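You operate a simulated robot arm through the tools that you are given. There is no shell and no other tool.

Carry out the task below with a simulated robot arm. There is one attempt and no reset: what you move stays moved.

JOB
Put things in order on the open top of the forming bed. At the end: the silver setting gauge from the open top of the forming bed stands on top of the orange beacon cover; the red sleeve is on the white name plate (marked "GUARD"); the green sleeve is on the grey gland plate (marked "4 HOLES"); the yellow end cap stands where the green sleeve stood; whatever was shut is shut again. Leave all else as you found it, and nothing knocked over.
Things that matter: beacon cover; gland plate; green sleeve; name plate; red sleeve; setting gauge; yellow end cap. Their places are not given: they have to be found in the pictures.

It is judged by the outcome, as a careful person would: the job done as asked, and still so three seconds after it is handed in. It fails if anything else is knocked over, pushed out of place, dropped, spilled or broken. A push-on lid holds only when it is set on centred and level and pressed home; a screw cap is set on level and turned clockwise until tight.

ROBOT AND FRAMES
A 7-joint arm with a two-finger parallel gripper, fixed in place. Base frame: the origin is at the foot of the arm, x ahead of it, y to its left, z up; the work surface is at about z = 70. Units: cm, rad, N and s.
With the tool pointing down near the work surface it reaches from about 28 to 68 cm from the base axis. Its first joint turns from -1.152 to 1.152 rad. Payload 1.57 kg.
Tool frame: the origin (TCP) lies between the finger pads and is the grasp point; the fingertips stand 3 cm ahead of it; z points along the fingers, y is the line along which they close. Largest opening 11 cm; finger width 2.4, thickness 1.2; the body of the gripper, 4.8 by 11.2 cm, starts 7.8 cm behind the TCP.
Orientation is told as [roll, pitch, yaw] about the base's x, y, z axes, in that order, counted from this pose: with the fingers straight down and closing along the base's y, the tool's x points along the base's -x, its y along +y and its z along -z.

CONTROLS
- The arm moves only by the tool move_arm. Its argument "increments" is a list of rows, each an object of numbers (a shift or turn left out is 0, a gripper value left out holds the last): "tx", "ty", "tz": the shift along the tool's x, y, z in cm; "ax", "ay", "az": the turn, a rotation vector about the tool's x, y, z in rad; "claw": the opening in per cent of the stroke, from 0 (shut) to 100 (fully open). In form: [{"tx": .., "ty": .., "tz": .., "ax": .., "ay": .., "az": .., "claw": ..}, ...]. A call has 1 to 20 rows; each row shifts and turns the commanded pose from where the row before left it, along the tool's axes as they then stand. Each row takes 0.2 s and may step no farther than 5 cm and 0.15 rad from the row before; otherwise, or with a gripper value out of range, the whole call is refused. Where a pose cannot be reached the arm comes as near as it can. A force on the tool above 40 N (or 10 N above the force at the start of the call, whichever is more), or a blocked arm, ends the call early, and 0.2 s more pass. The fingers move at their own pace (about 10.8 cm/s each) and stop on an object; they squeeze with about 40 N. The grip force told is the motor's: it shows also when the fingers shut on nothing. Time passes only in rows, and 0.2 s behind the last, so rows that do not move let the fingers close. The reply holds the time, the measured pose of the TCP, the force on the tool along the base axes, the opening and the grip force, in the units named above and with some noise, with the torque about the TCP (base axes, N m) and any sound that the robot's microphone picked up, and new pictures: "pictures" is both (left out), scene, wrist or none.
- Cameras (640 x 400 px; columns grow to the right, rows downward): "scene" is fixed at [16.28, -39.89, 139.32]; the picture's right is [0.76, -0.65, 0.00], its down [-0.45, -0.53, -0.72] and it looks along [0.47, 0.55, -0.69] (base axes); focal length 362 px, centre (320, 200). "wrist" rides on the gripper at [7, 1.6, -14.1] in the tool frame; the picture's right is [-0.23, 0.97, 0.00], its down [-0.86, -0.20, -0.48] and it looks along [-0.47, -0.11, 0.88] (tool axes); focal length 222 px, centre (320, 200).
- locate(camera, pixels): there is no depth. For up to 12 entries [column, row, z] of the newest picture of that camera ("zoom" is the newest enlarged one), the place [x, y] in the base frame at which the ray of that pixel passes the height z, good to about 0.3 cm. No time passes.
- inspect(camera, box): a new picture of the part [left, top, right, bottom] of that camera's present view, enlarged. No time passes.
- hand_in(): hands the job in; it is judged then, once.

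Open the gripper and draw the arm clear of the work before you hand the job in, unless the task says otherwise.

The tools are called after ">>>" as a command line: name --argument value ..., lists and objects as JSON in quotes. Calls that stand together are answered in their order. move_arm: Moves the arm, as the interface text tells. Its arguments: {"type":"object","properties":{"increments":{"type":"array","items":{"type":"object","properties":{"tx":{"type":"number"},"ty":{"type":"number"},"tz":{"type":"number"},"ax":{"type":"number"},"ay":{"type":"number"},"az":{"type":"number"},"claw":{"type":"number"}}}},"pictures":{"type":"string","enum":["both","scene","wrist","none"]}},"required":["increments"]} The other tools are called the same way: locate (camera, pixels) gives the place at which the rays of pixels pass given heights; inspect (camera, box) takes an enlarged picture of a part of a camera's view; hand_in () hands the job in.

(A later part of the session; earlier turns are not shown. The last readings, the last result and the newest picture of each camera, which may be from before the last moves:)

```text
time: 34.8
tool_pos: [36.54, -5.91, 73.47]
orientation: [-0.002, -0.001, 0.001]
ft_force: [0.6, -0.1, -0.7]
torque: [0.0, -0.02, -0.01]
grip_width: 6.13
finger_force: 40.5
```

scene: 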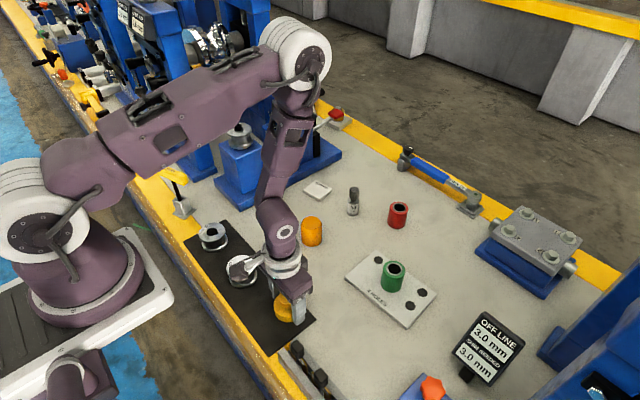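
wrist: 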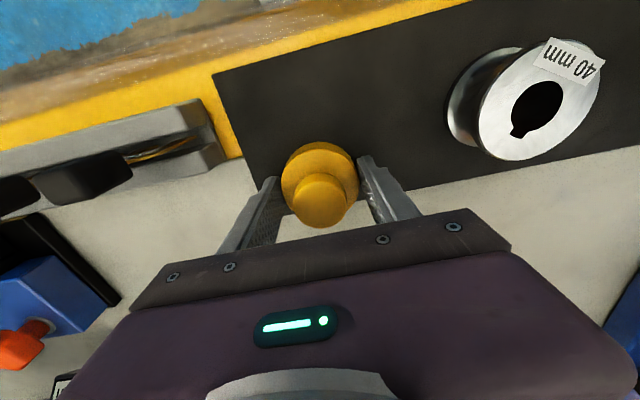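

The cap is gripped at 6.13 cm. I check the offset of the cap from the TCP, then lift slowly.

>>> inspect --camera "wrist" --box '[260, 130, 380, 240]'

>>> move_arm --increments '[{"tz": -0.2}, {"tz": -0.3}, {"tz": -0.5}, {"tz": -0.8}, {"tz": -1}, {}, {}]'

```text
3.64 times, centred on (320, 185) of wrist
```

zoom: 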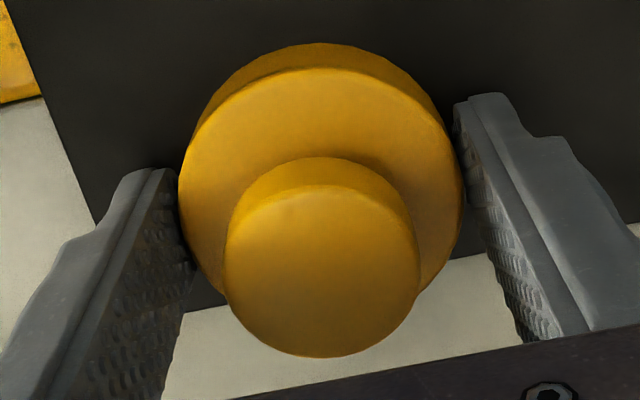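

```text
time: 36.4
tool_pos: [36.43, -5.89, 76.23]
orientation: [0.001, -0.002, -0.001]
ft_force: [-0.1, -0.1, 0.1]
torque: [0.01, 0.0, -0.04]
grip_width: 6.13
finger_force: 40.5
```

scene: 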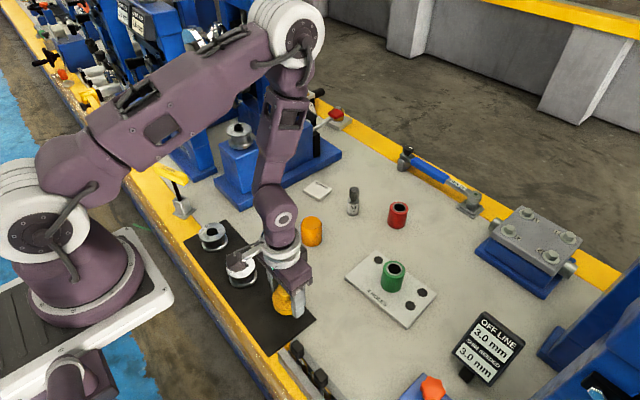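
wrist: 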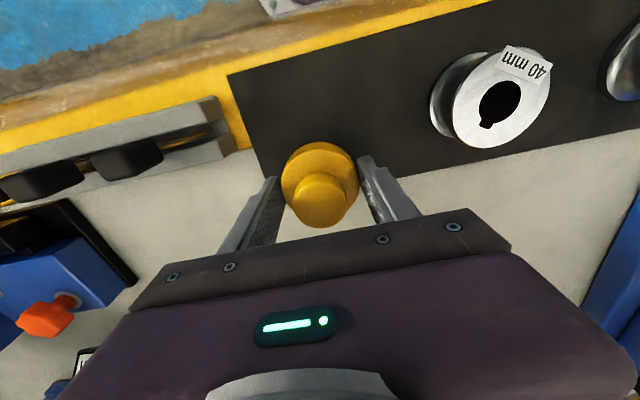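

The cap is held and its centre matches the TCP (boss at (320,205)). I lift to z≈87 and carry it to the green sleeve's old place (50.5,18.0).

>>> move_arm --increments '[{"tz": -2}, {"tz": -3}, {"tz": -3}, {"tz": -2}, {"tx": -1.0, "ty": 1.7}, {"tx": -1.5, "ty": 2.55}, {"tx": -1.5, "ty": 2.55}, {"tx": -1.5, "ty": 2.55}, {"tx": -1.5, "ty": 2.55}, {"tx": -1.5, "ty": 2.55}, {"tx": -1.5, "ty": 2.55}, {"tx": -1.5, "ty": 2.55}, {"tx": -1.5, "ty": 2.55}, {"tx": -1.0, "ty": 1.75}, {}, {}]'

```text
time: 39.8
tool_pos: [50.49, 17.73, 86.29]
orientation: [0.001, 0.0, 0.0]
ft_force: [-0.3, -0.2, -0.8]
torque: [0.03, 0.0, -0.01]
grip_width: 6.11
finger_force: 40.2
```

scene: 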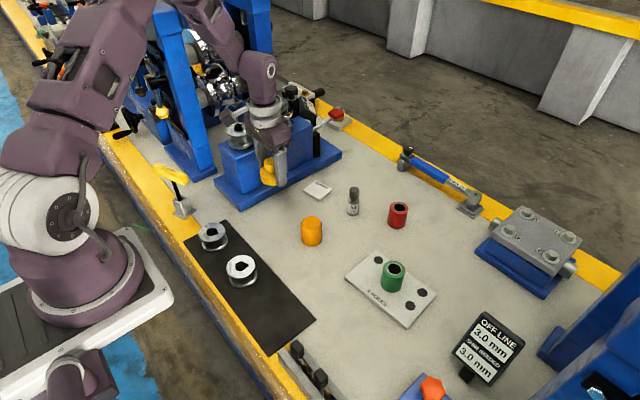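
wrist: 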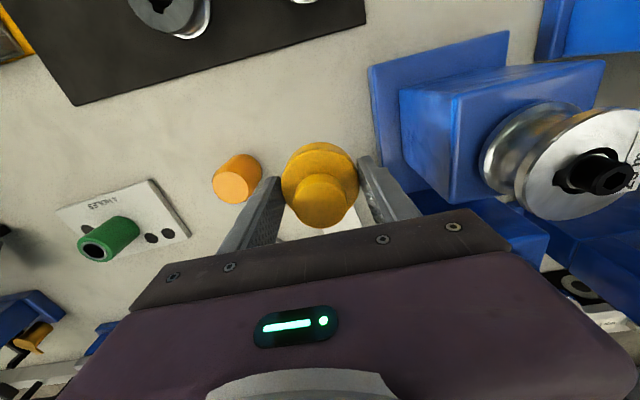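

The cap is over the spot. I nudge y by +0.2 and descend to z≈75, then lower gently.

>>> move_arm --increments '[{"ty": 0.2, "tz": 2}, {"tz": 3}, {"tz": 3}, {"tz": 2}, {"tz": 1}, {}, {}]'

>>> move_arm --increments '[{"tz": 0.5}, {"tz": 0.4}, {"tz": 0.3}, {}, {}]' --pictures "wrist"

```text
time: 41.4
tool_pos: [50.52, 18.13, 75.25]
orientation: [0.001, 0.0, 0.0]
ft_force: [-0.8, -0.6, -0.2]
torque: [0.02, 0.02, 0.0]
grip_width: 6.13
finger_force: 40.2
```

scene: 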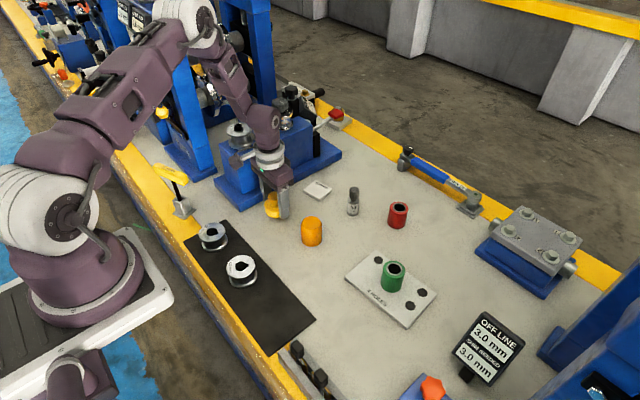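
wrist: 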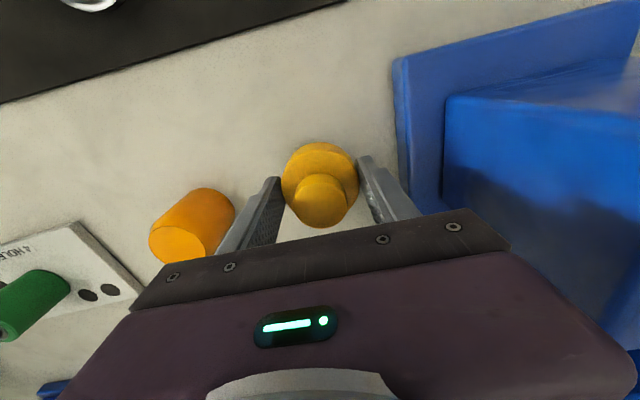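

```text
time: 42.6
tool_pos: [50.5, 18.11, 74.03]
orientation: [0.0, 0.0, 0.0]
ft_force: [-1.7, -0.2, -1.5]
torque: [-0.01, 0.02, 0.03]
grip_width: 6.14
finger_force: 39.7
```

wrist: 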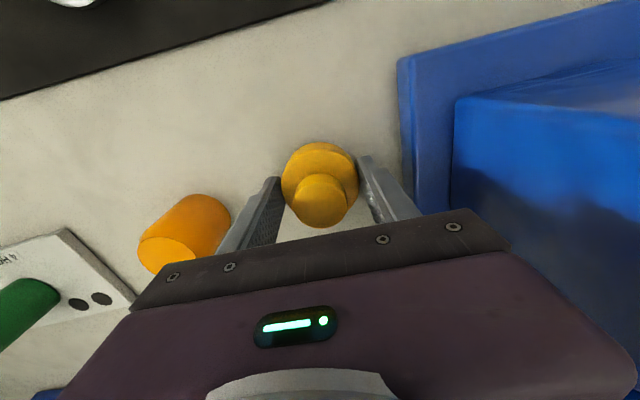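

Still free at z=74.0; expected contact is near 73.3. I lower in 0.15–0.2 cm steps.

>>> move_arm --increments '[{"tz": 0.2}, {"tz": 0.15}, {}, {}]' --pictures "none"

>>> move_arm --increments '[{"tz": 0.12}, {}, {}]' --pictures "none"

>>> move_arm --increments '[{"tz": 0.1}, {}, {}]' --pictures "none"

```text
time: 43.6
tool_pos: [50.49, 18.23, 73.74]
orientation: [0.0, -0.002, 0.001]
ft_force: [0.3, 0.2, -1.1]
torque: [-0.03, 0.02, -0.03]
grip_width: 6.13
finger_force: 40.2
```

```text
time: 44.4
tool_pos: [50.56, 18.06, 73.61]
orientation: [0.002, 0.0, -0.001]
ft_force: [0.1, -0.9, 0.0]
torque: [-0.01, 0.03, 0.03]
grip_width: 6.1
finger_force: 39.4
```

```text
time: 45.2
tool_pos: [50.52, 18.13, 73.6]
orientation: [0.002, 0.002, 0.001]
ft_force: [-0.2, 0.5, 0.2]
torque: [0.03, 0.04, 0.0]
grip_width: 6.12
finger_force: 39.8
```

>>> move_arm --increments '[{"tz": 0.1}, {}, {}]' --pictures "none"

>>> move_arm --increments '[{"tz": 0.08}, {}, {}]' --pictures "wrist"

```text
time: 46.0
tool_pos: [50.47, 18.01, 73.46]
orientation: [0.0, 0.0, -0.001]
ft_force: [-0.9, 1.0, 1.0]
torque: [-0.01, -0.03, 0.01]
grip_width: 6.15
finger_force: 40.0
```

```text
time: 46.8
tool_pos: [50.56, 18.09, 73.38]
orientation: [0.002, 0.0, 0.0]
ft_force: [-0.4, -0.4, -1.2]
torque: [0.01, 0.03, -0.01]
grip_width: 6.12
finger_force: 40.1
```

wrist: 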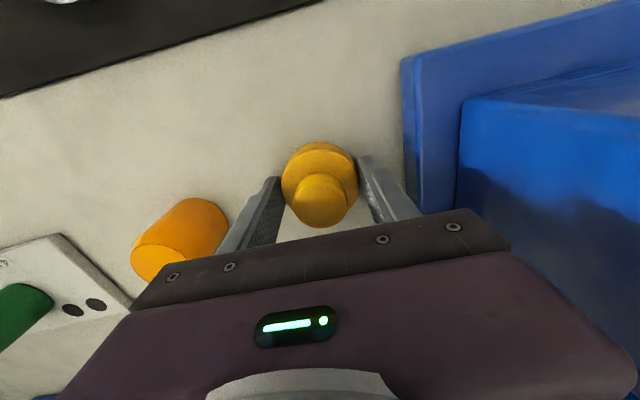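

At z≈73.4 there is no clear contact yet. I continue with 0.08 cm steps, watching the force.

>>> move_arm --increments '[{"tz": 0.08}, {}, {}]' --pictures "none"

>>> move_arm --increments '[{"tz": 0.08}, {}, {}]' --pictures "none"

```text
time: 47.6
tool_pos: [50.39, 18.16, 73.29]
orientation: [-0.001, 0.0, 0.002]
ft_force: [0.1, 0.4, -0.8]
torque: [0.01, 0.01, -0.01]
grip_width: 6.12
finger_force: 39.9
```

```text
time: 48.4
tool_pos: [50.47, 18.05, 73.18]
orientation: [0.0, 0.0, 0.0]
ft_force: [0.2, 0.2, -0.6]
torque: [0.03, 0.01, 0.0]
grip_width: 6.12
finger_force: 39.6
```

>>> move_arm --increments '[{"tz": 0.07}, {}, {}]' --pictures "none"

>>> inspect --camera "scene" --box '[235, 160, 325, 240]'

```text
time: 49.2
tool_pos: [50.45, 18.16, 73.16]
orientation: [-0.001, 0.0, 0.001]
ft_force: [0.4, -0.8, -0.7]
torque: [0.01, -0.03, 0.02]
grip_width: 6.16
finger_force: 40.0
```

```text
5.00 times, centred on (280, 200) of scene
```

zoom: 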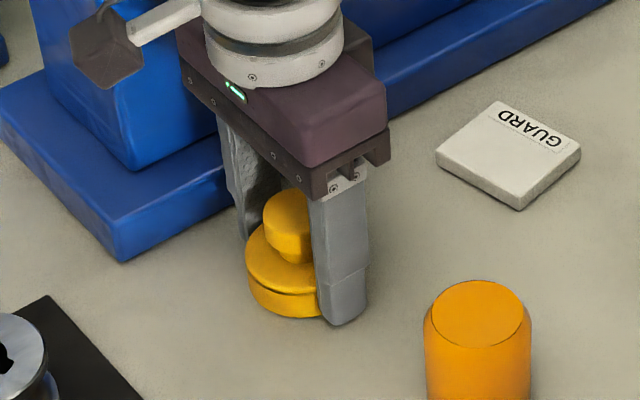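

The cap looks right above the table between the fingers. I take two more tiny steps.

>>> move_arm --increments '[{"tz": 0.07}, {}, {}]' --pictures "none"

>>> move_arm --increments '[{"tz": 0.06}, {}, {}]' --pictures "none"

```text
time: 50.0
tool_pos: [50.42, 18.06, 73.08]
orientation: [0.0, -0.001, 0.001]
ft_force: [-0.8, -0.6, 2.0]
torque: [-0.06, -0.04, 0.01]
grip_width: 6.1
finger_force: 40.1
```

```text
time: 50.8
tool_pos: [50.5, 18.11, 73.11]
orientation: [0.0, -0.001, 0.0]
ft_force: [-5.5, -1.3, 20.2]
torque: [-0.13, 0.13, -0.02]
grip_width: 6.11
finger_force: 39.8
```

Contact now (20 N at z=73.1). I ease off a hair, open to 75 % and rise straight up.

>>> move_arm --increments '[{"tz": -0.06}, {}, {"claw": 75}, {}, {}, {"tz": -0.5}, {"tz": -2}, {"tz": -4}, {"tz": -4}, {"tz": -4}, {}, {}]'

```text
time: 53.4
tool_pos: [50.36, 18.06, 87.55]
orientation: [0.001, -0.001, 0.002]
ft_force: [-0.6, 0.6, -0.1]
torque: [-0.03, 0.01, 0.0]
grip_width: 8.26
finger_force: 0.1
```

scene: 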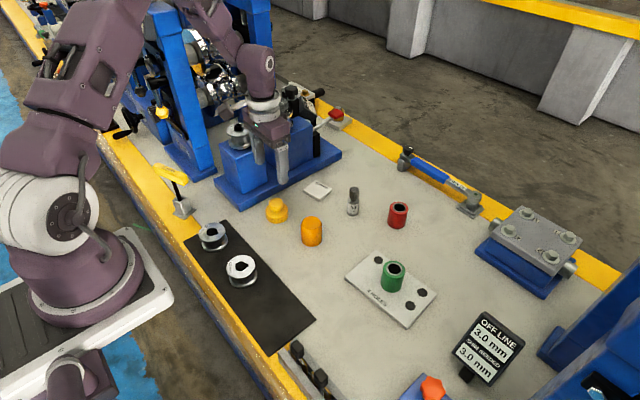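
wrist: 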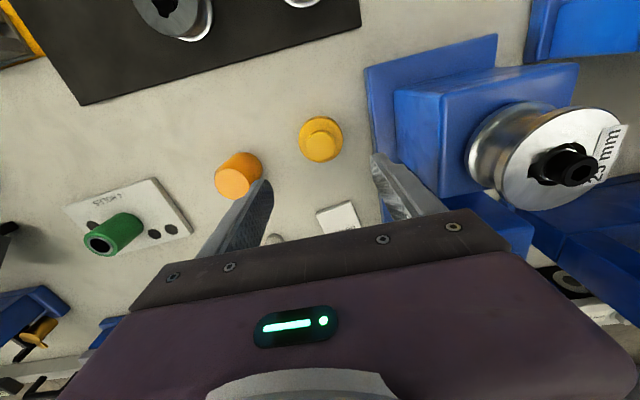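

The yellow cap stands upright at (277,212), where the green sleeve stood. Now for the red sleeve, which is farther out; I move to about (60,−3.6,92) and tilt the fingers outward by 0.35 rad.

>>> move_arm --increments '[{"tz": -3}, {"tx": -1.6, "ty": -3.61, "tz": -0.3}, {"tx": -1.6, "ty": -3.61, "tz": -0.3}, {"tx": -1.6, "ty": -3.61, "tz": -0.3}, {"tx": -1.6, "ty": -3.61, "tz": -0.3}, {"tx": -1.6, "ty": -3.61, "tz": -0.3}, {"tx": -1.6, "ty": -3.61, "tz": -0.3}, {"ay": -0.0875}, {"ay": -0.0875}, {"ay": -0.0875}, {"ay": -0.0875}, {}, {}]'

```text
time: 56.2
tool_pos: [60.06, -3.59, 92.41]
orientation: [0.001, -0.351, 0.002]
ft_force: [0.4, 0.5, 0.0]
torque: [0.0, 0.01, -0.03]
grip_width: 8.22
finger_force: 0.1
```

scene: 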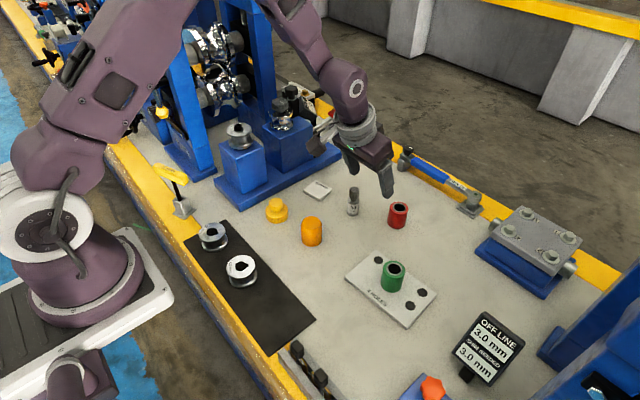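
wrist: 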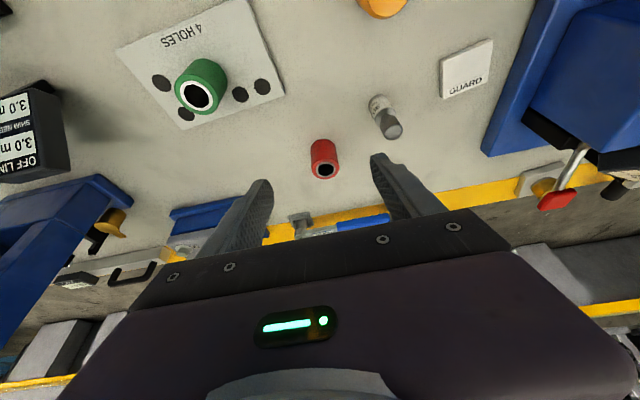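

The tilt is in place and the red sleeve is visible at (324,158). I enlarge both views and locate it along with the name plate and gauge.

>>> inspect --camera "wrist" --box '[280, 60, 500, 200]'

>>> inspect --camera "scene" --box '[370, 180, 430, 240]'

```text
2.86 times, centred on (390, 130) of wrist
```

zoom: 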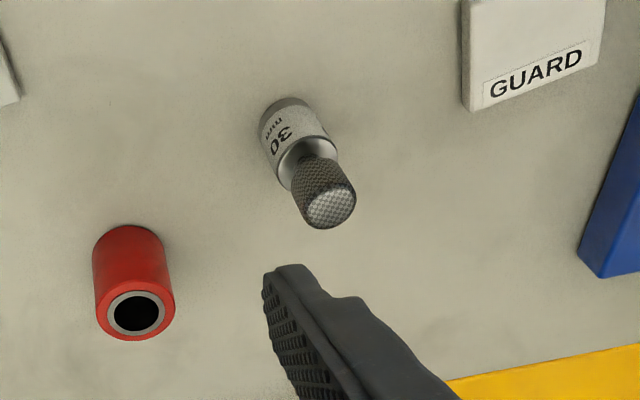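

```text
6.67 times, centred on (400, 210) of scene
```

zoom: 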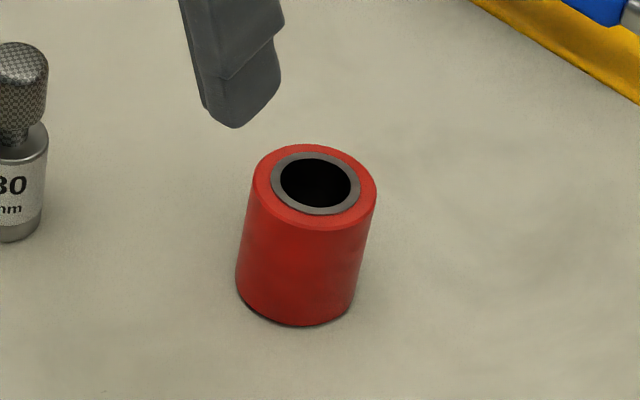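

Now locate the red top centre by ray intersection (wrist (325.4,168.7), scene (399.2,208)) and the gauge and name plate.

>>> locate --camera "wrist" --pixels '[[325.4, 168.7, 74.5], [325.4, 168.7, 75.5], [325.4, 168.7, 76.5], [393.7, 132.4, 78.4], [377.7, 99, 70], [441, 62, 71], [491, 39, 71], [444, 96, 71], [490, 83, 71]]'

>>> locate --camera "scene" --pixels '[[399.2, 208, 74.5], [399.2, 208, 75.5], [399.2, 208, 76.5], [396.5, 228.9, 70]]'

```text
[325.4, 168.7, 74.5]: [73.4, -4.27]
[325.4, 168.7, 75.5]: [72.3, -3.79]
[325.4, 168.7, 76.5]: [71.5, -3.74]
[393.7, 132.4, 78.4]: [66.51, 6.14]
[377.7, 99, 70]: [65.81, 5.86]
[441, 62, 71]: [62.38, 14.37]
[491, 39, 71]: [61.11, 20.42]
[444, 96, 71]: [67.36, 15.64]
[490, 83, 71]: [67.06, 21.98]
```

```text
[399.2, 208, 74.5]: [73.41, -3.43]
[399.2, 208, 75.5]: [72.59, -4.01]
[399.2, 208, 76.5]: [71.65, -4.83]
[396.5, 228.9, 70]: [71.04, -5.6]
```

The rays meet at z≈75.4, so the red centre is ≈(72.5,−3.9) and the tilted tool should reach it. I move to about (72.5,−3.9,86) first.

>>> move_arm --increments '[{"tx": -1.9, "ty": -0.06, "tz": 2.06, "claw": 70}, {"tx": -1.9, "ty": -0.06, "tz": 2.06}, {"tx": -1.9, "ty": -0.06, "tz": 2.06}, {"tx": -1.9, "ty": -0.06, "tz": 2.06}, {"tx": -1.9, "ty": -0.06, "tz": 2.06}, {}, {}]'

```text
time: 57.8
tool_pos: [72.42, -3.8, 85.87]
orientation: [0.002, -0.348, 0.0]
ft_force: [-0.9, 0.4, 0.1]
torque: [0.0, 0.02, 0.0]
grip_width: 7.71
finger_force: 0.1
```

scene: 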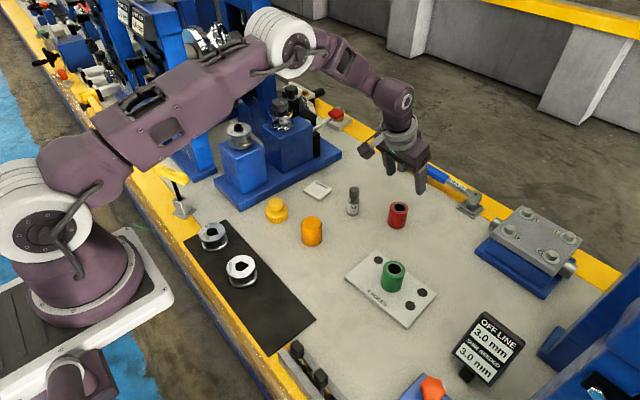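
wrist: 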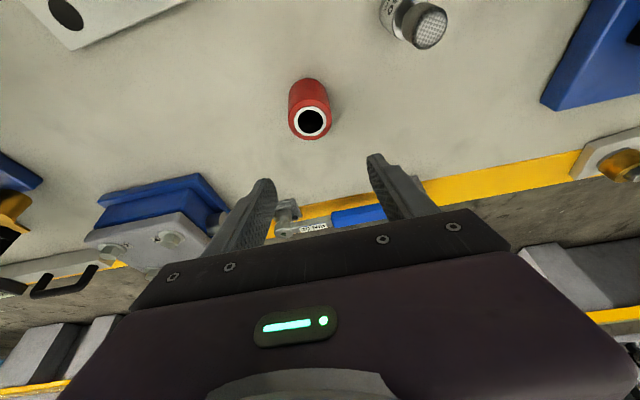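

The pose is reached. I check the red sleeve's place again from this closer wrist view.

>>> inspect --camera "wrist" --box '[270, 60, 360, 160]'

>>> locate --camera "wrist" --pixels '[[310, 121, 75.4], [347, 230, 72], [287, 205, 72]]'

```text
4.00 times, centred on (315, 110) of wrist
```

zoom: 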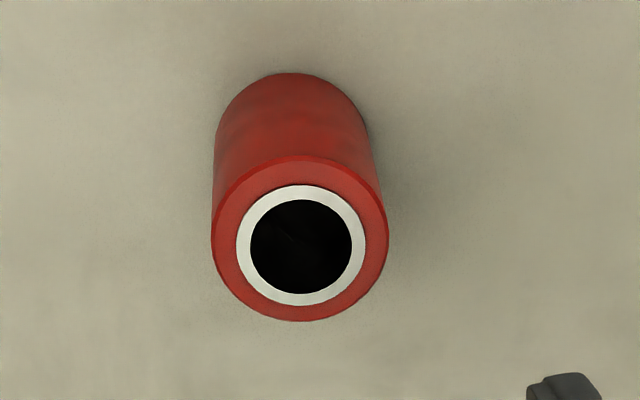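

```text
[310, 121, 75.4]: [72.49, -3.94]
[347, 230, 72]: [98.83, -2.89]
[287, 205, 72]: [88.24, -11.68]
```

The red centre reads (72.45,−3.92), matching the TCP. I go vertically down (combined tx/tz), stopping at z≈77 to check.

>>> move_arm --increments '[{"tx": 1.03, "ty": -0.1, "tz": 2.82}, {"tx": 1.03, "tz": 2.82}, {"tx": 1.03, "tz": 2.82}, {}, {}]'

```text
time: 59.0
tool_pos: [72.48, -4.06, 76.77]
orientation: [0.0, -0.348, 0.0]
ft_force: [0.1, -0.2, -0.3]
torque: [0.05, 0.03, -0.01]
grip_width: 7.7
finger_force: 0.0
```

scene: 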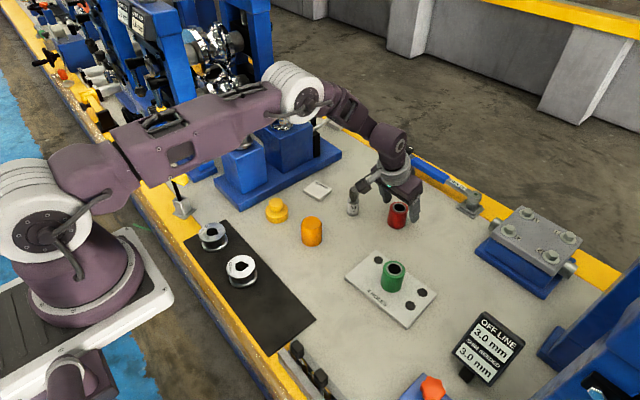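
wrist: 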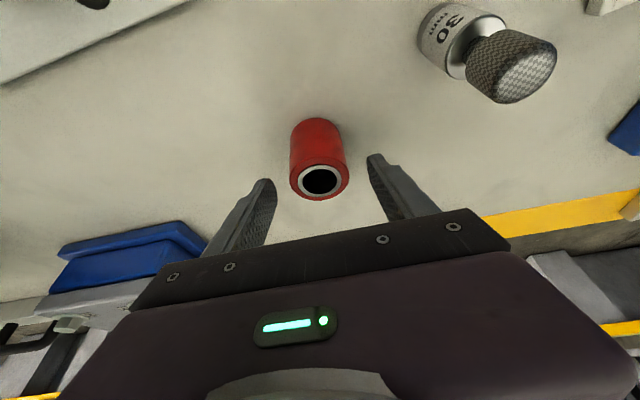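

The sleeve is centred between the fingers at (320,165) and the gauge is clear. I descend the last 3.1 cm and close fully.

>>> move_arm --increments '[{"tx": 0.5, "tz": 1.37, "ty": 0.05}, {"tx": 0.35, "tz": 0.96}, {"tx": 0.21, "tz": 0.57}, {}, {"claw": 0}, {}, {}, {}, {}]'

```text
time: 61.0
tool_pos: [72.54, -4.02, 73.83]
orientation: [0.0, -0.35, 0.0]
ft_force: [0.6, 0.1, 0.4]
torque: [-0.01, -0.09, -0.02]
grip_width: 4.49
finger_force: 40.2
```

scene: 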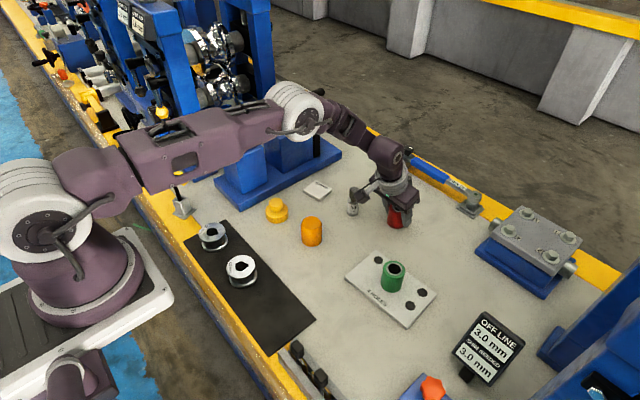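
wrist: 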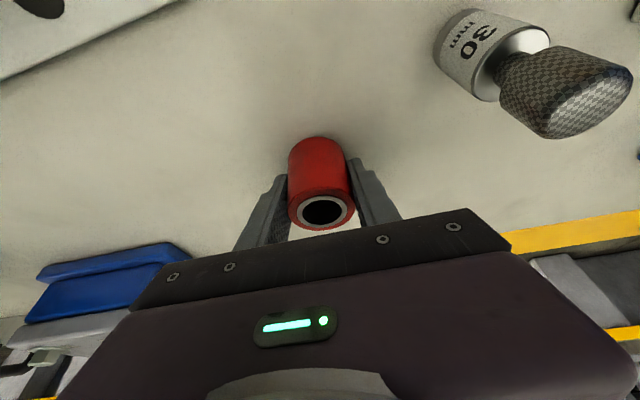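

Red is gripped at 4.49 cm, 40 N. I lift straight up slowly and watch that it follows.

>>> move_arm --increments '[{"tx": -0.069, "tz": -0.188}, {"tx": -0.103, "tz": -0.282}, {"tx": -0.171, "tz": -0.47}, {"tx": -0.343, "tz": -0.939}, {"tx": -0.343, "tz": -0.939}, {}, {}]'

```text
time: 62.6
tool_pos: [72.53, -3.96, 76.58]
orientation: [0.0, -0.35, 0.0]
ft_force: [0.2, -0.2, -1.2]
torque: [0.01, -0.05, 0.02]
grip_width: 4.46
finger_force: 40.1
```

scene: 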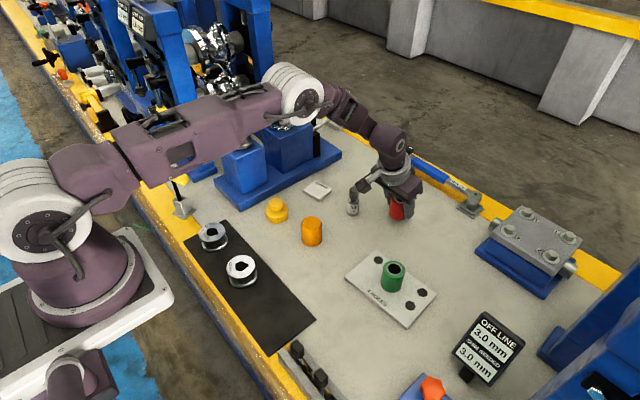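
wrist: 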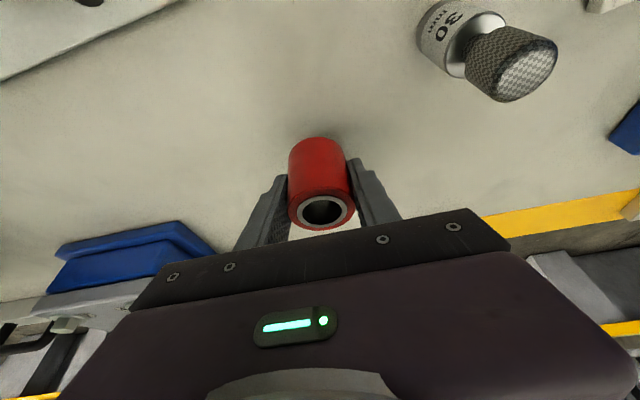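

The sleeve is held (unchanged in the wrist view). I lift to z≈90 and carry it over to the name plate at about (64.6,18.2).

>>> move_arm --increments '[{"tx": -0.69, "tz": -1.88}, {"tx": -1.03, "tz": -2.82}, {"tx": -1.03, "tz": -2.82}, {"tx": -1.03, "tz": -2.82}, {"tx": -0.86, "tz": -2.35}, {"tx": 0.4, "ty": 1.2, "tz": -0.15}, {"tx": 0.8, "ty": 2.45, "tz": -0.3}, {"tx": 0.8, "ty": 2.45, "tz": -0.3}, {"tx": 0.8, "ty": 2.45, "tz": -0.3}, {"tx": 0.8, "ty": 2.45, "tz": -0.3}, {"tx": 0.8, "ty": 2.45, "tz": -0.3}, {"tx": 0.8, "ty": 2.45, "tz": -0.3}, {"tx": 0.8, "ty": 2.45, "tz": -0.3}, {"tx": 0.8, "ty": 2.45, "tz": -0.3}, {"tx": 0.5, "ty": 1.4, "tz": -0.15}, {}, {}]'

```text
time: 66.2
tool_pos: [64.79, 18.4, 90.17]
orientation: [0.0, -0.348, 0.0]
ft_force: [-0.1, -0.4, -1.5]
torque: [0.01, 0.0, 0.0]
grip_width: 4.49
finger_force: 40.1
```

scene: 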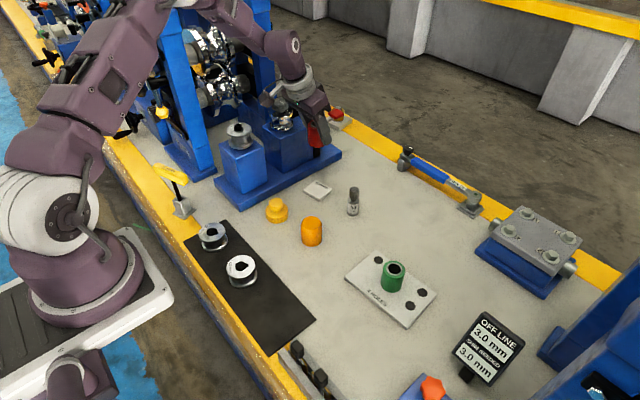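
wrist: 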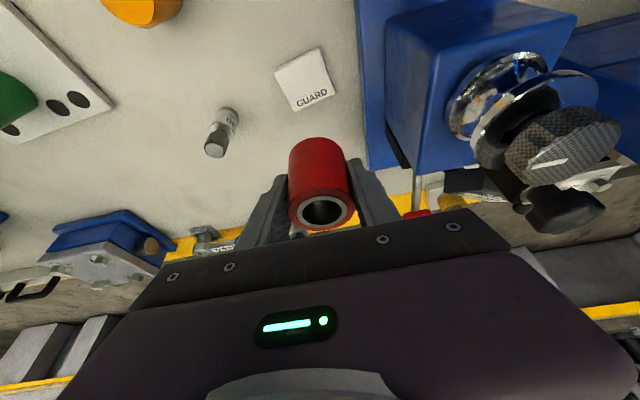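

Sleeve still held at (320,185). Before descending, I check the clearance to the blue block and chrome knob, and measure the GUARD plate from this view.

>>> inspect --camera "wrist" --box '[260, 30, 460, 180]'

>>> inspect --camera "scene" --box '[230, 60, 370, 210]'

>>> locate --camera "scene" --pixels '[[282.9, 172.8, 71.5], [281.3, 142, 80], [281.3, 142, 82], [281.3, 142, 84], [313, 155, 71.5]]'

```text
2.67 times, centred on (360, 105) of wrist
```

zoom: 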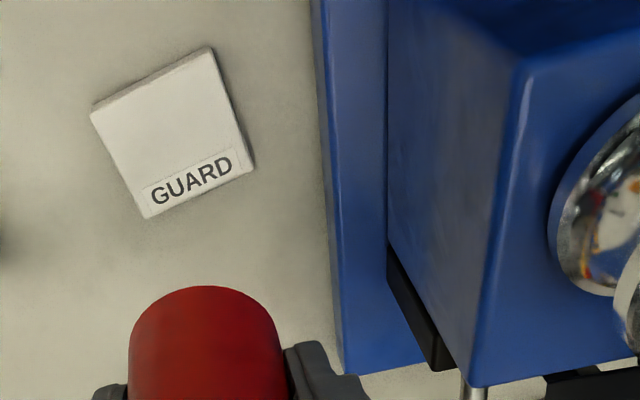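

```text
2.67 times, centred on (300, 135) of scene
```

zoom: 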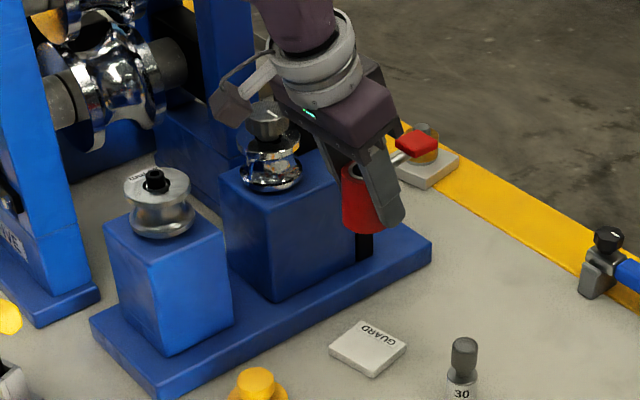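

```text
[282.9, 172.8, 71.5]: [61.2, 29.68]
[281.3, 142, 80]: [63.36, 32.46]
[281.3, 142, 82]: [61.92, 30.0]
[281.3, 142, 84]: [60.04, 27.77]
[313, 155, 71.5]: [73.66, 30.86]
```

The block face is at y≈29.7, well clear of the gripper (y<24). Now locate the plate's four top corners from the wrist view.

>>> locate --camera "wrist" --pixels '[[274.1, 72.3, 71], [318.3, 47.8, 71], [335, 92.2, 71], [295.1, 111.3, 71], [305.7, 81, 71]]'

>>> inspect --camera "scene" --box '[295, 170, 345, 210]'

```text
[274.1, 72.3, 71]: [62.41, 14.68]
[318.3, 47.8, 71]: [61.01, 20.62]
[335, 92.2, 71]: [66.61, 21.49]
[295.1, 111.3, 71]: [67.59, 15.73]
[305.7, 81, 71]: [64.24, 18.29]
```

```text
10.00 times, centred on (320, 190) of scene
```

zoom: 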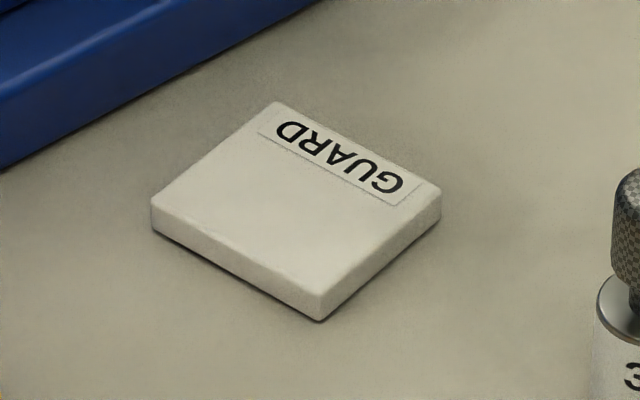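

The two views agree: plate centre ≈(64.5,18.2), thickness ≈0.9 cm. I adjust by (−0.25,−0.2) and descend to z≈76.7.

>>> move_arm --increments '[{"tx": 0.235, "ty": -0.2, "tz": -0.086}, {"tx": 0.69, "tz": 1.88}, {"tx": 1.03, "tz": 2.82}, {"tx": 1.03, "tz": 2.82}, {"tx": 1.03, "tz": 2.82}, {"tx": 0.86, "tz": 2.35}, {}, {}]'

```text
time: 68.0
tool_pos: [64.53, 17.97, 76.81]
orientation: [0.0, -0.349, 0.0]
ft_force: [0.1, 1.5, -2.7]
torque: [0.01, 0.02, 0.05]
grip_width: 4.48
finger_force: 40.6
```

scene: 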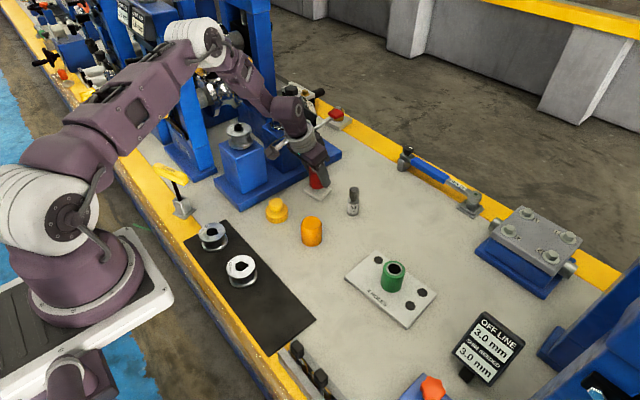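
wrist: 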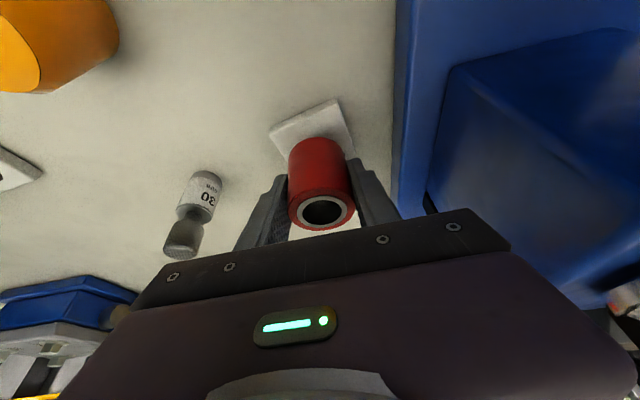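

The sleeve hangs 2 cm over the plate. I enlarge both views to check alignment.

>>> inspect --camera "scene" --box '[280, 150, 360, 215]'

>>> inspect --camera "wrist" --box '[250, 80, 390, 240]'

>>> locate --camera "wrist" --pixels '[[269, 130, 70.9], [337, 98, 70.9], [355, 155, 70.9]]'

```text
6.15 times, centred on (320, 182) of scene
```

zoom: 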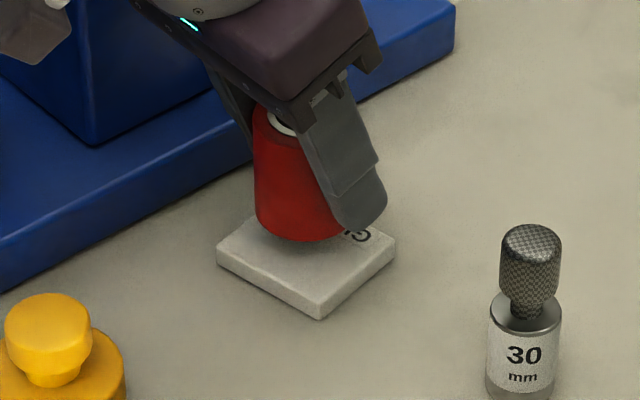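

```text
2.50 times, centred on (320, 160) of wrist
```

zoom: 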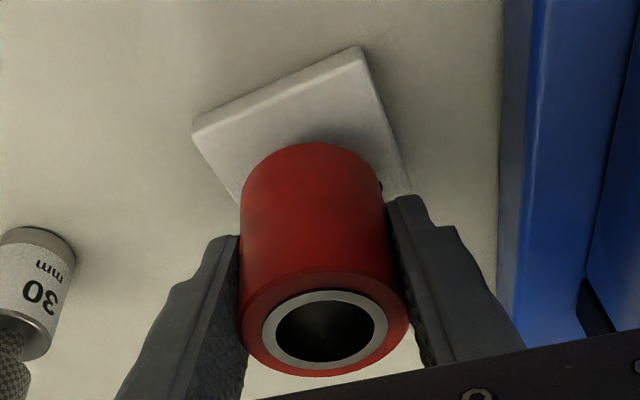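

```text
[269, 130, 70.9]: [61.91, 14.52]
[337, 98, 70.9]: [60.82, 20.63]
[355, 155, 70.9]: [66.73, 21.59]
```

Aligned within about 0.1 cm. I lower in small vertical steps until contact (expected near z≈74.6).

>>> move_arm --increments '[{"tx": 0.24, "ty": 0.08, "tz": 0.66}, {"tx": 0.171, "tz": 0.47}, {"tx": 0.103, "tz": 0.282}, {}, {}]' --pictures "none"

>>> move_arm --increments '[{"tx": 0.069, "tz": 0.188}, {}, {}]' --pictures "none"

>>> move_arm --increments '[{"tx": 0.051, "tz": 0.141}, {}, {}]' --pictures "none"

```text
time: 69.2
tool_pos: [64.42, 18.13, 75.39]
orientation: [0.0, -0.348, 0.0]
ft_force: [0.4, -0.2, -1.9]
torque: [0.02, -0.02, -0.01]
grip_width: 4.48
finger_force: 40.4
```

```text
time: 70.0
tool_pos: [64.47, 18.13, 75.23]
orientation: [0.0, -0.349, 0.0]
ft_force: [-0.4, -0.3, -0.5]
torque: [0.01, 0.03, -0.01]
grip_width: 4.48
finger_force: 39.3
```

```text
time: 70.8
tool_pos: [64.45, 18.11, 75.02]
orientation: [-0.001, -0.349, 0.0]
ft_force: [0.2, 1.0, -1.3]
torque: [0.02, -0.01, 0.01]
grip_width: 4.52
finger_force: 39.8
```

>>> move_arm --increments '[{"tx": 0.051, "tz": 0.141}, {}, {}]' --pictures "none"

>>> move_arm --increments '[{"tx": 0.034, "tz": 0.094}, {}, {}]' --pictures "none"

>>> move_arm --increments '[{"tx": 0.034, "tz": 0.094}, {}, {}]' --pictures "scene"

```text
time: 71.6
tool_pos: [64.5, 18.05, 74.99]
orientation: [0.0, -0.35, 0.0]
ft_force: [-1.6, 0.7, 6.5]
torque: [-0.05, 0.12, 0.0]
grip_width: 4.48
finger_force: 40.6
```

```text
time: 72.4
tool_pos: [64.53, 18.16, 74.92]
orientation: [0.0, -0.351, 0.0]
ft_force: [-6.3, -1.4, 26.9]
torque: [-0.14, 0.43, 0.04]
grip_width: 4.5
finger_force: 40.3
```

```text
time: 73.2
tool_pos: [64.56, 18.19, 74.92]
orientation: [0.001, -0.354, 0.0]
ft_force: [-0.7, -1.9, 34.3]
torque: [-0.23, -0.04, 0.09]
grip_width: 4.48
finger_force: 40.4
```

scene: 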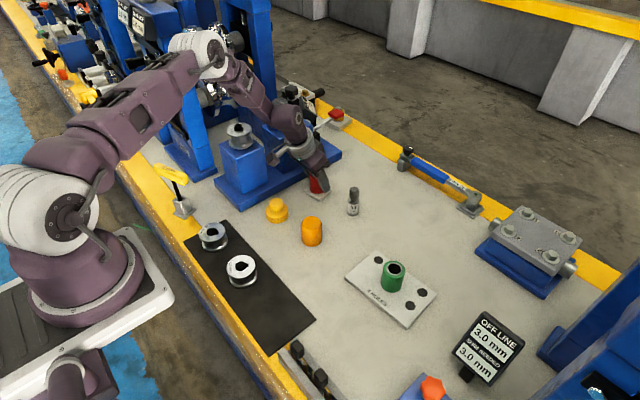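

Contact is firm (34 N at z=74.92), so I back off about 0.17 cm before opening.

>>> move_arm --increments '[{"tx": -0.034, "tz": -0.094}, {"tx": -0.027, "tz": -0.075}, {}, {}]'

>>> inspect --camera "scene" --box '[280, 150, 360, 215]'

```text
time: 74.2
tool_pos: [64.49, 18.14, 74.87]
orientation: [0.002, -0.349, -0.001]
ft_force: [4.9, 0.8, 15.5]
torque: [0.07, -0.41, -0.01]
grip_width: 4.48
finger_force: 40.2
```

scene: 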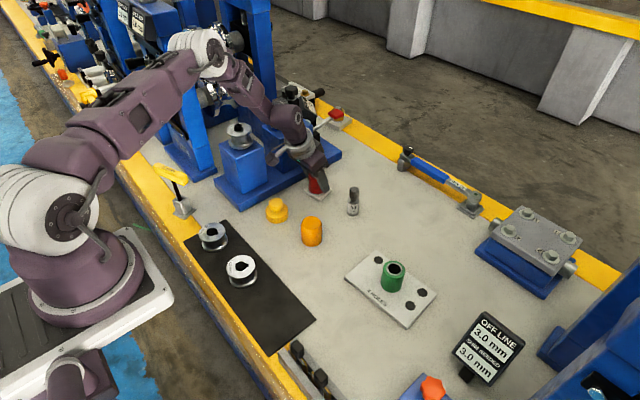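
wrist: 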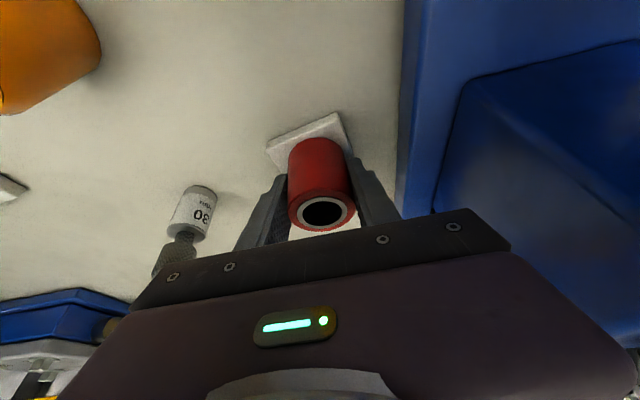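

```text
6.15 times, centred on (320, 182) of scene
```

zoom: 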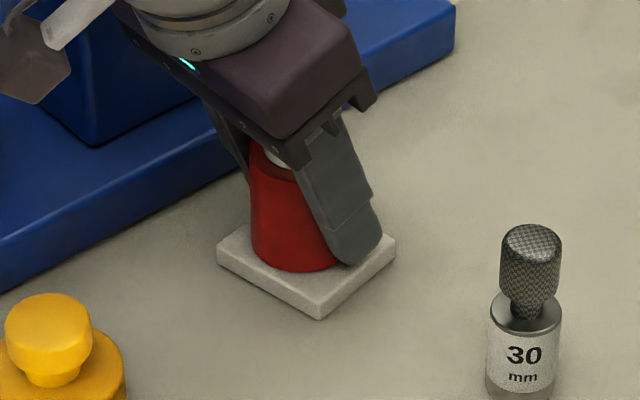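

The sleeve stands flat on the plate. I ease off a little more, open to 62 % and retract along the tool axis.

>>> move_arm --increments '[{"tx": -0.02, "tz": -0.05}, {}, {"claw": 62}, {}, {}, {}, {"tz": -0.5}, {"tz": -1.5}, {"tz": -3}, {"tz": -4}, {"tz": -4}, {}, {}]'

```text
time: 77.0
tool_pos: [59.94, 18.08, 87.06]
orientation: [0.0, -0.349, 0.002]
ft_force: [0.5, 0.7, -0.3]
torque: [0.0, -0.03, -0.01]
grip_width: 6.82
finger_force: 0.1
```

scene: 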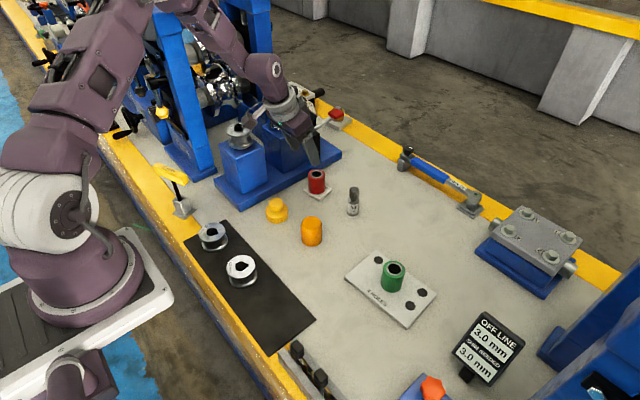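
wrist: 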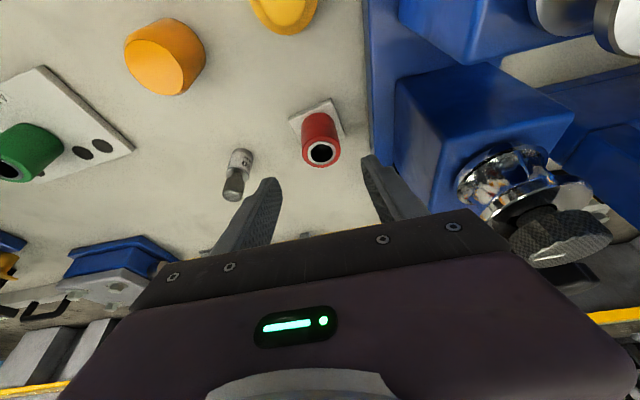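

Red stands upright on the name plate at (317,181). Next the gauge: I turn the tool upright again and move above (66.6,6.1).

>>> move_arm --increments '[{"tz": -2}, {"ay": 0.0875}, {"ay": 0.0875}, {"ay": 0.0875}, {"ay": 0.086}, {"tx": -1.5, "ty": -3.0, "tz": -0.2}, {"tx": -1.5, "ty": -3.0, "tz": -0.2}, {"tx": -1.8, "ty": -3.0, "tz": -0.2}, {"tx": -2.4, "ty": -2.95, "tz": -0.2}, {}, {}]'

```text
time: 79.4
tool_pos: [66.57, 6.21, 89.9]
orientation: [0.0, -0.003, 0.0]
ft_force: [0.3, -0.2, 0.5]
torque: [-0.03, -0.02, -0.01]
grip_width: 6.79
finger_force: 0.0
```

scene: 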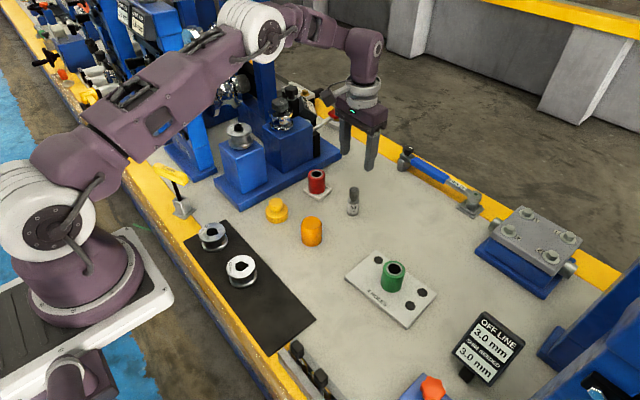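
wrist: 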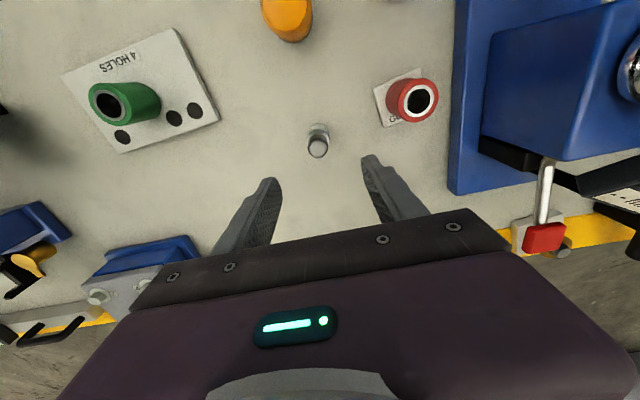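

The upright pose is reached and the gauge shows at (318,140). I enlarge and locate it.

>>> inspect --camera "wrist" --box '[280, 100, 360, 180]'

>>> inspect --camera "scene" --box '[325, 175, 385, 225]'

>>> inspect --camera "scene" --box '[295, 160, 345, 210]'

```text
5.00 times, centred on (320, 140) of wrist
```

zoom: 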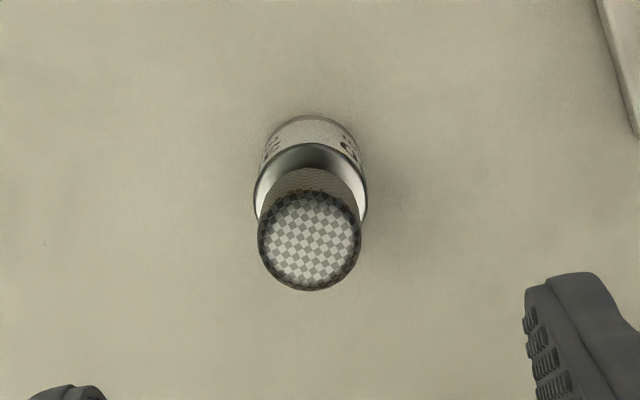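

```text
8.00 times, centred on (355, 200) of scene
```

zoom: 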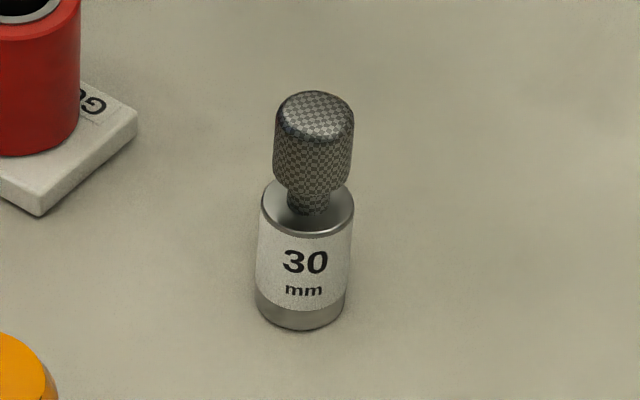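

```text
8.00 times, centred on (320, 185) of scene
```

zoom: 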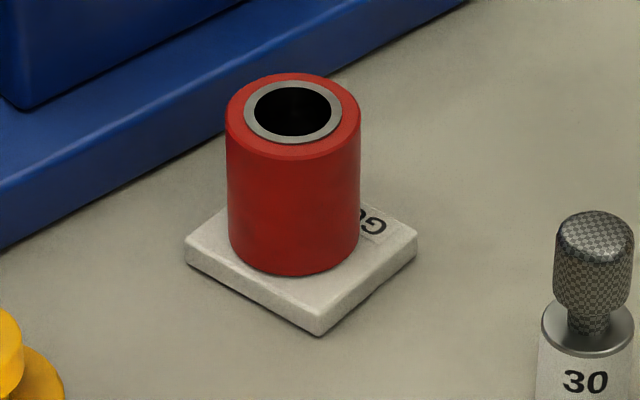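

Red is well centred on the plate. Locate the gauge knob top (wrist (318,148), scene (354.2,189.3)) and body.

>>> locate --camera "wrist" --pixels '[[318, 148, 77.5], [318, 148, 78.5], [318, 148, 79.5], [318, 139, 74], [318, 139, 75]]'

>>> locate --camera "scene" --pixels '[[354.2, 189.3, 77.5], [354.2, 189.3, 78.5], [354.2, 189.3, 79.5], [352.5, 216.2, 70], [353.5, 200.9, 74], [353.5, 200.9, 75]]'

```text
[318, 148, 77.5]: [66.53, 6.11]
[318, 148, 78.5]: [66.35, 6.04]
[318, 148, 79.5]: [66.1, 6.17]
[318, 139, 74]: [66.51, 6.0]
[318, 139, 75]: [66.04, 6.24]
```

```text
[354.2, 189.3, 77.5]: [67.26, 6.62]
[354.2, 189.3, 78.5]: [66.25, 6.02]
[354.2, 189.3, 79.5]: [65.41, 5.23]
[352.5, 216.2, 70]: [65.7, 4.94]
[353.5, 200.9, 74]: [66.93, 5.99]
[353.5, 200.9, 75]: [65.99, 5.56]
```

The gauge axis is at ≈(66.5,6.05), body about 3 cm wide up to z≈74.2. I descend to z≈80 first, with y −0.15.

>>> move_arm --increments '[{"tx": 0.07, "ty": -0.15, "tz": 2}, {"tz": 3}, {"tz": 3}, {"tz": 2}, {}, {}]'

```text
time: 80.8
tool_pos: [66.57, 6.04, 79.65]
orientation: [-0.001, -0.002, 0.0]
ft_force: [-0.2, 0.3, -0.4]
torque: [0.01, 0.03, 0.04]
grip_width: 6.82
finger_force: 0.0
```

scene: 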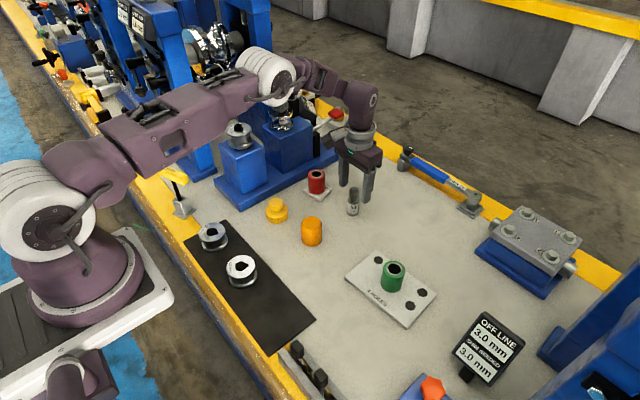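
wrist: 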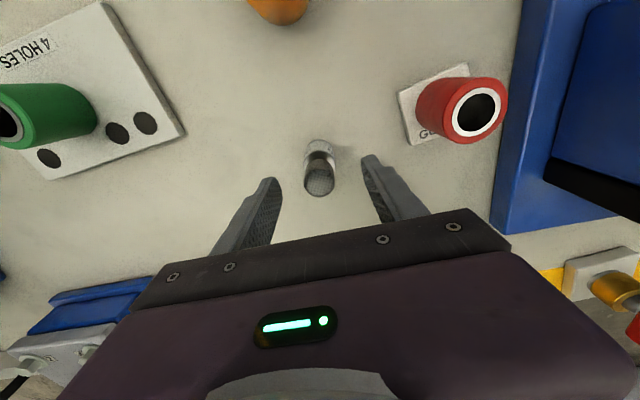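

The gauge is centred between the fingers at (319,175) and the red sleeve is clear of the gripper. I descend to z≈73.6 and close.

>>> move_arm --increments '[{"tz": 2}, {"tz": 2}, {"tz": 1.3}, {"tz": 0.75}, {}, {"claw": 0}, {}, {}, {}, {}]'

```text
time: 83.0
tool_pos: [66.48, 5.99, 73.62]
orientation: [0.0, -0.003, -0.001]
ft_force: [0.5, 0.0, -0.1]
torque: [0.0, 0.0, -0.01]
grip_width: 2.94
finger_force: 39.2
```

scene: 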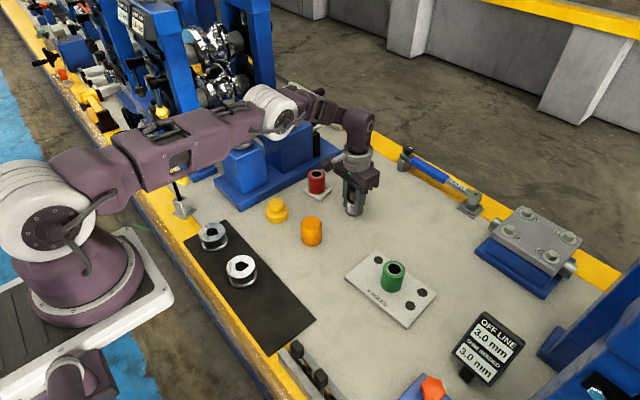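
wrist: 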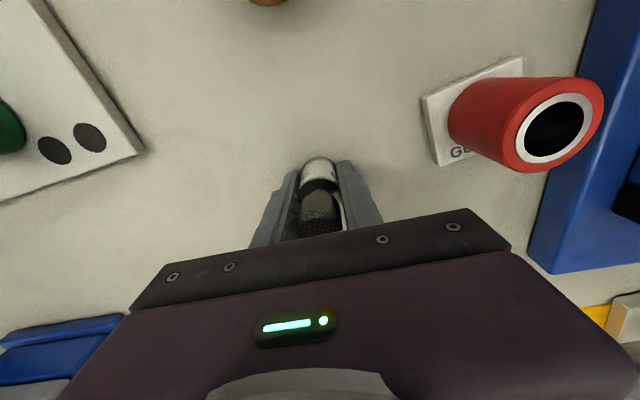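

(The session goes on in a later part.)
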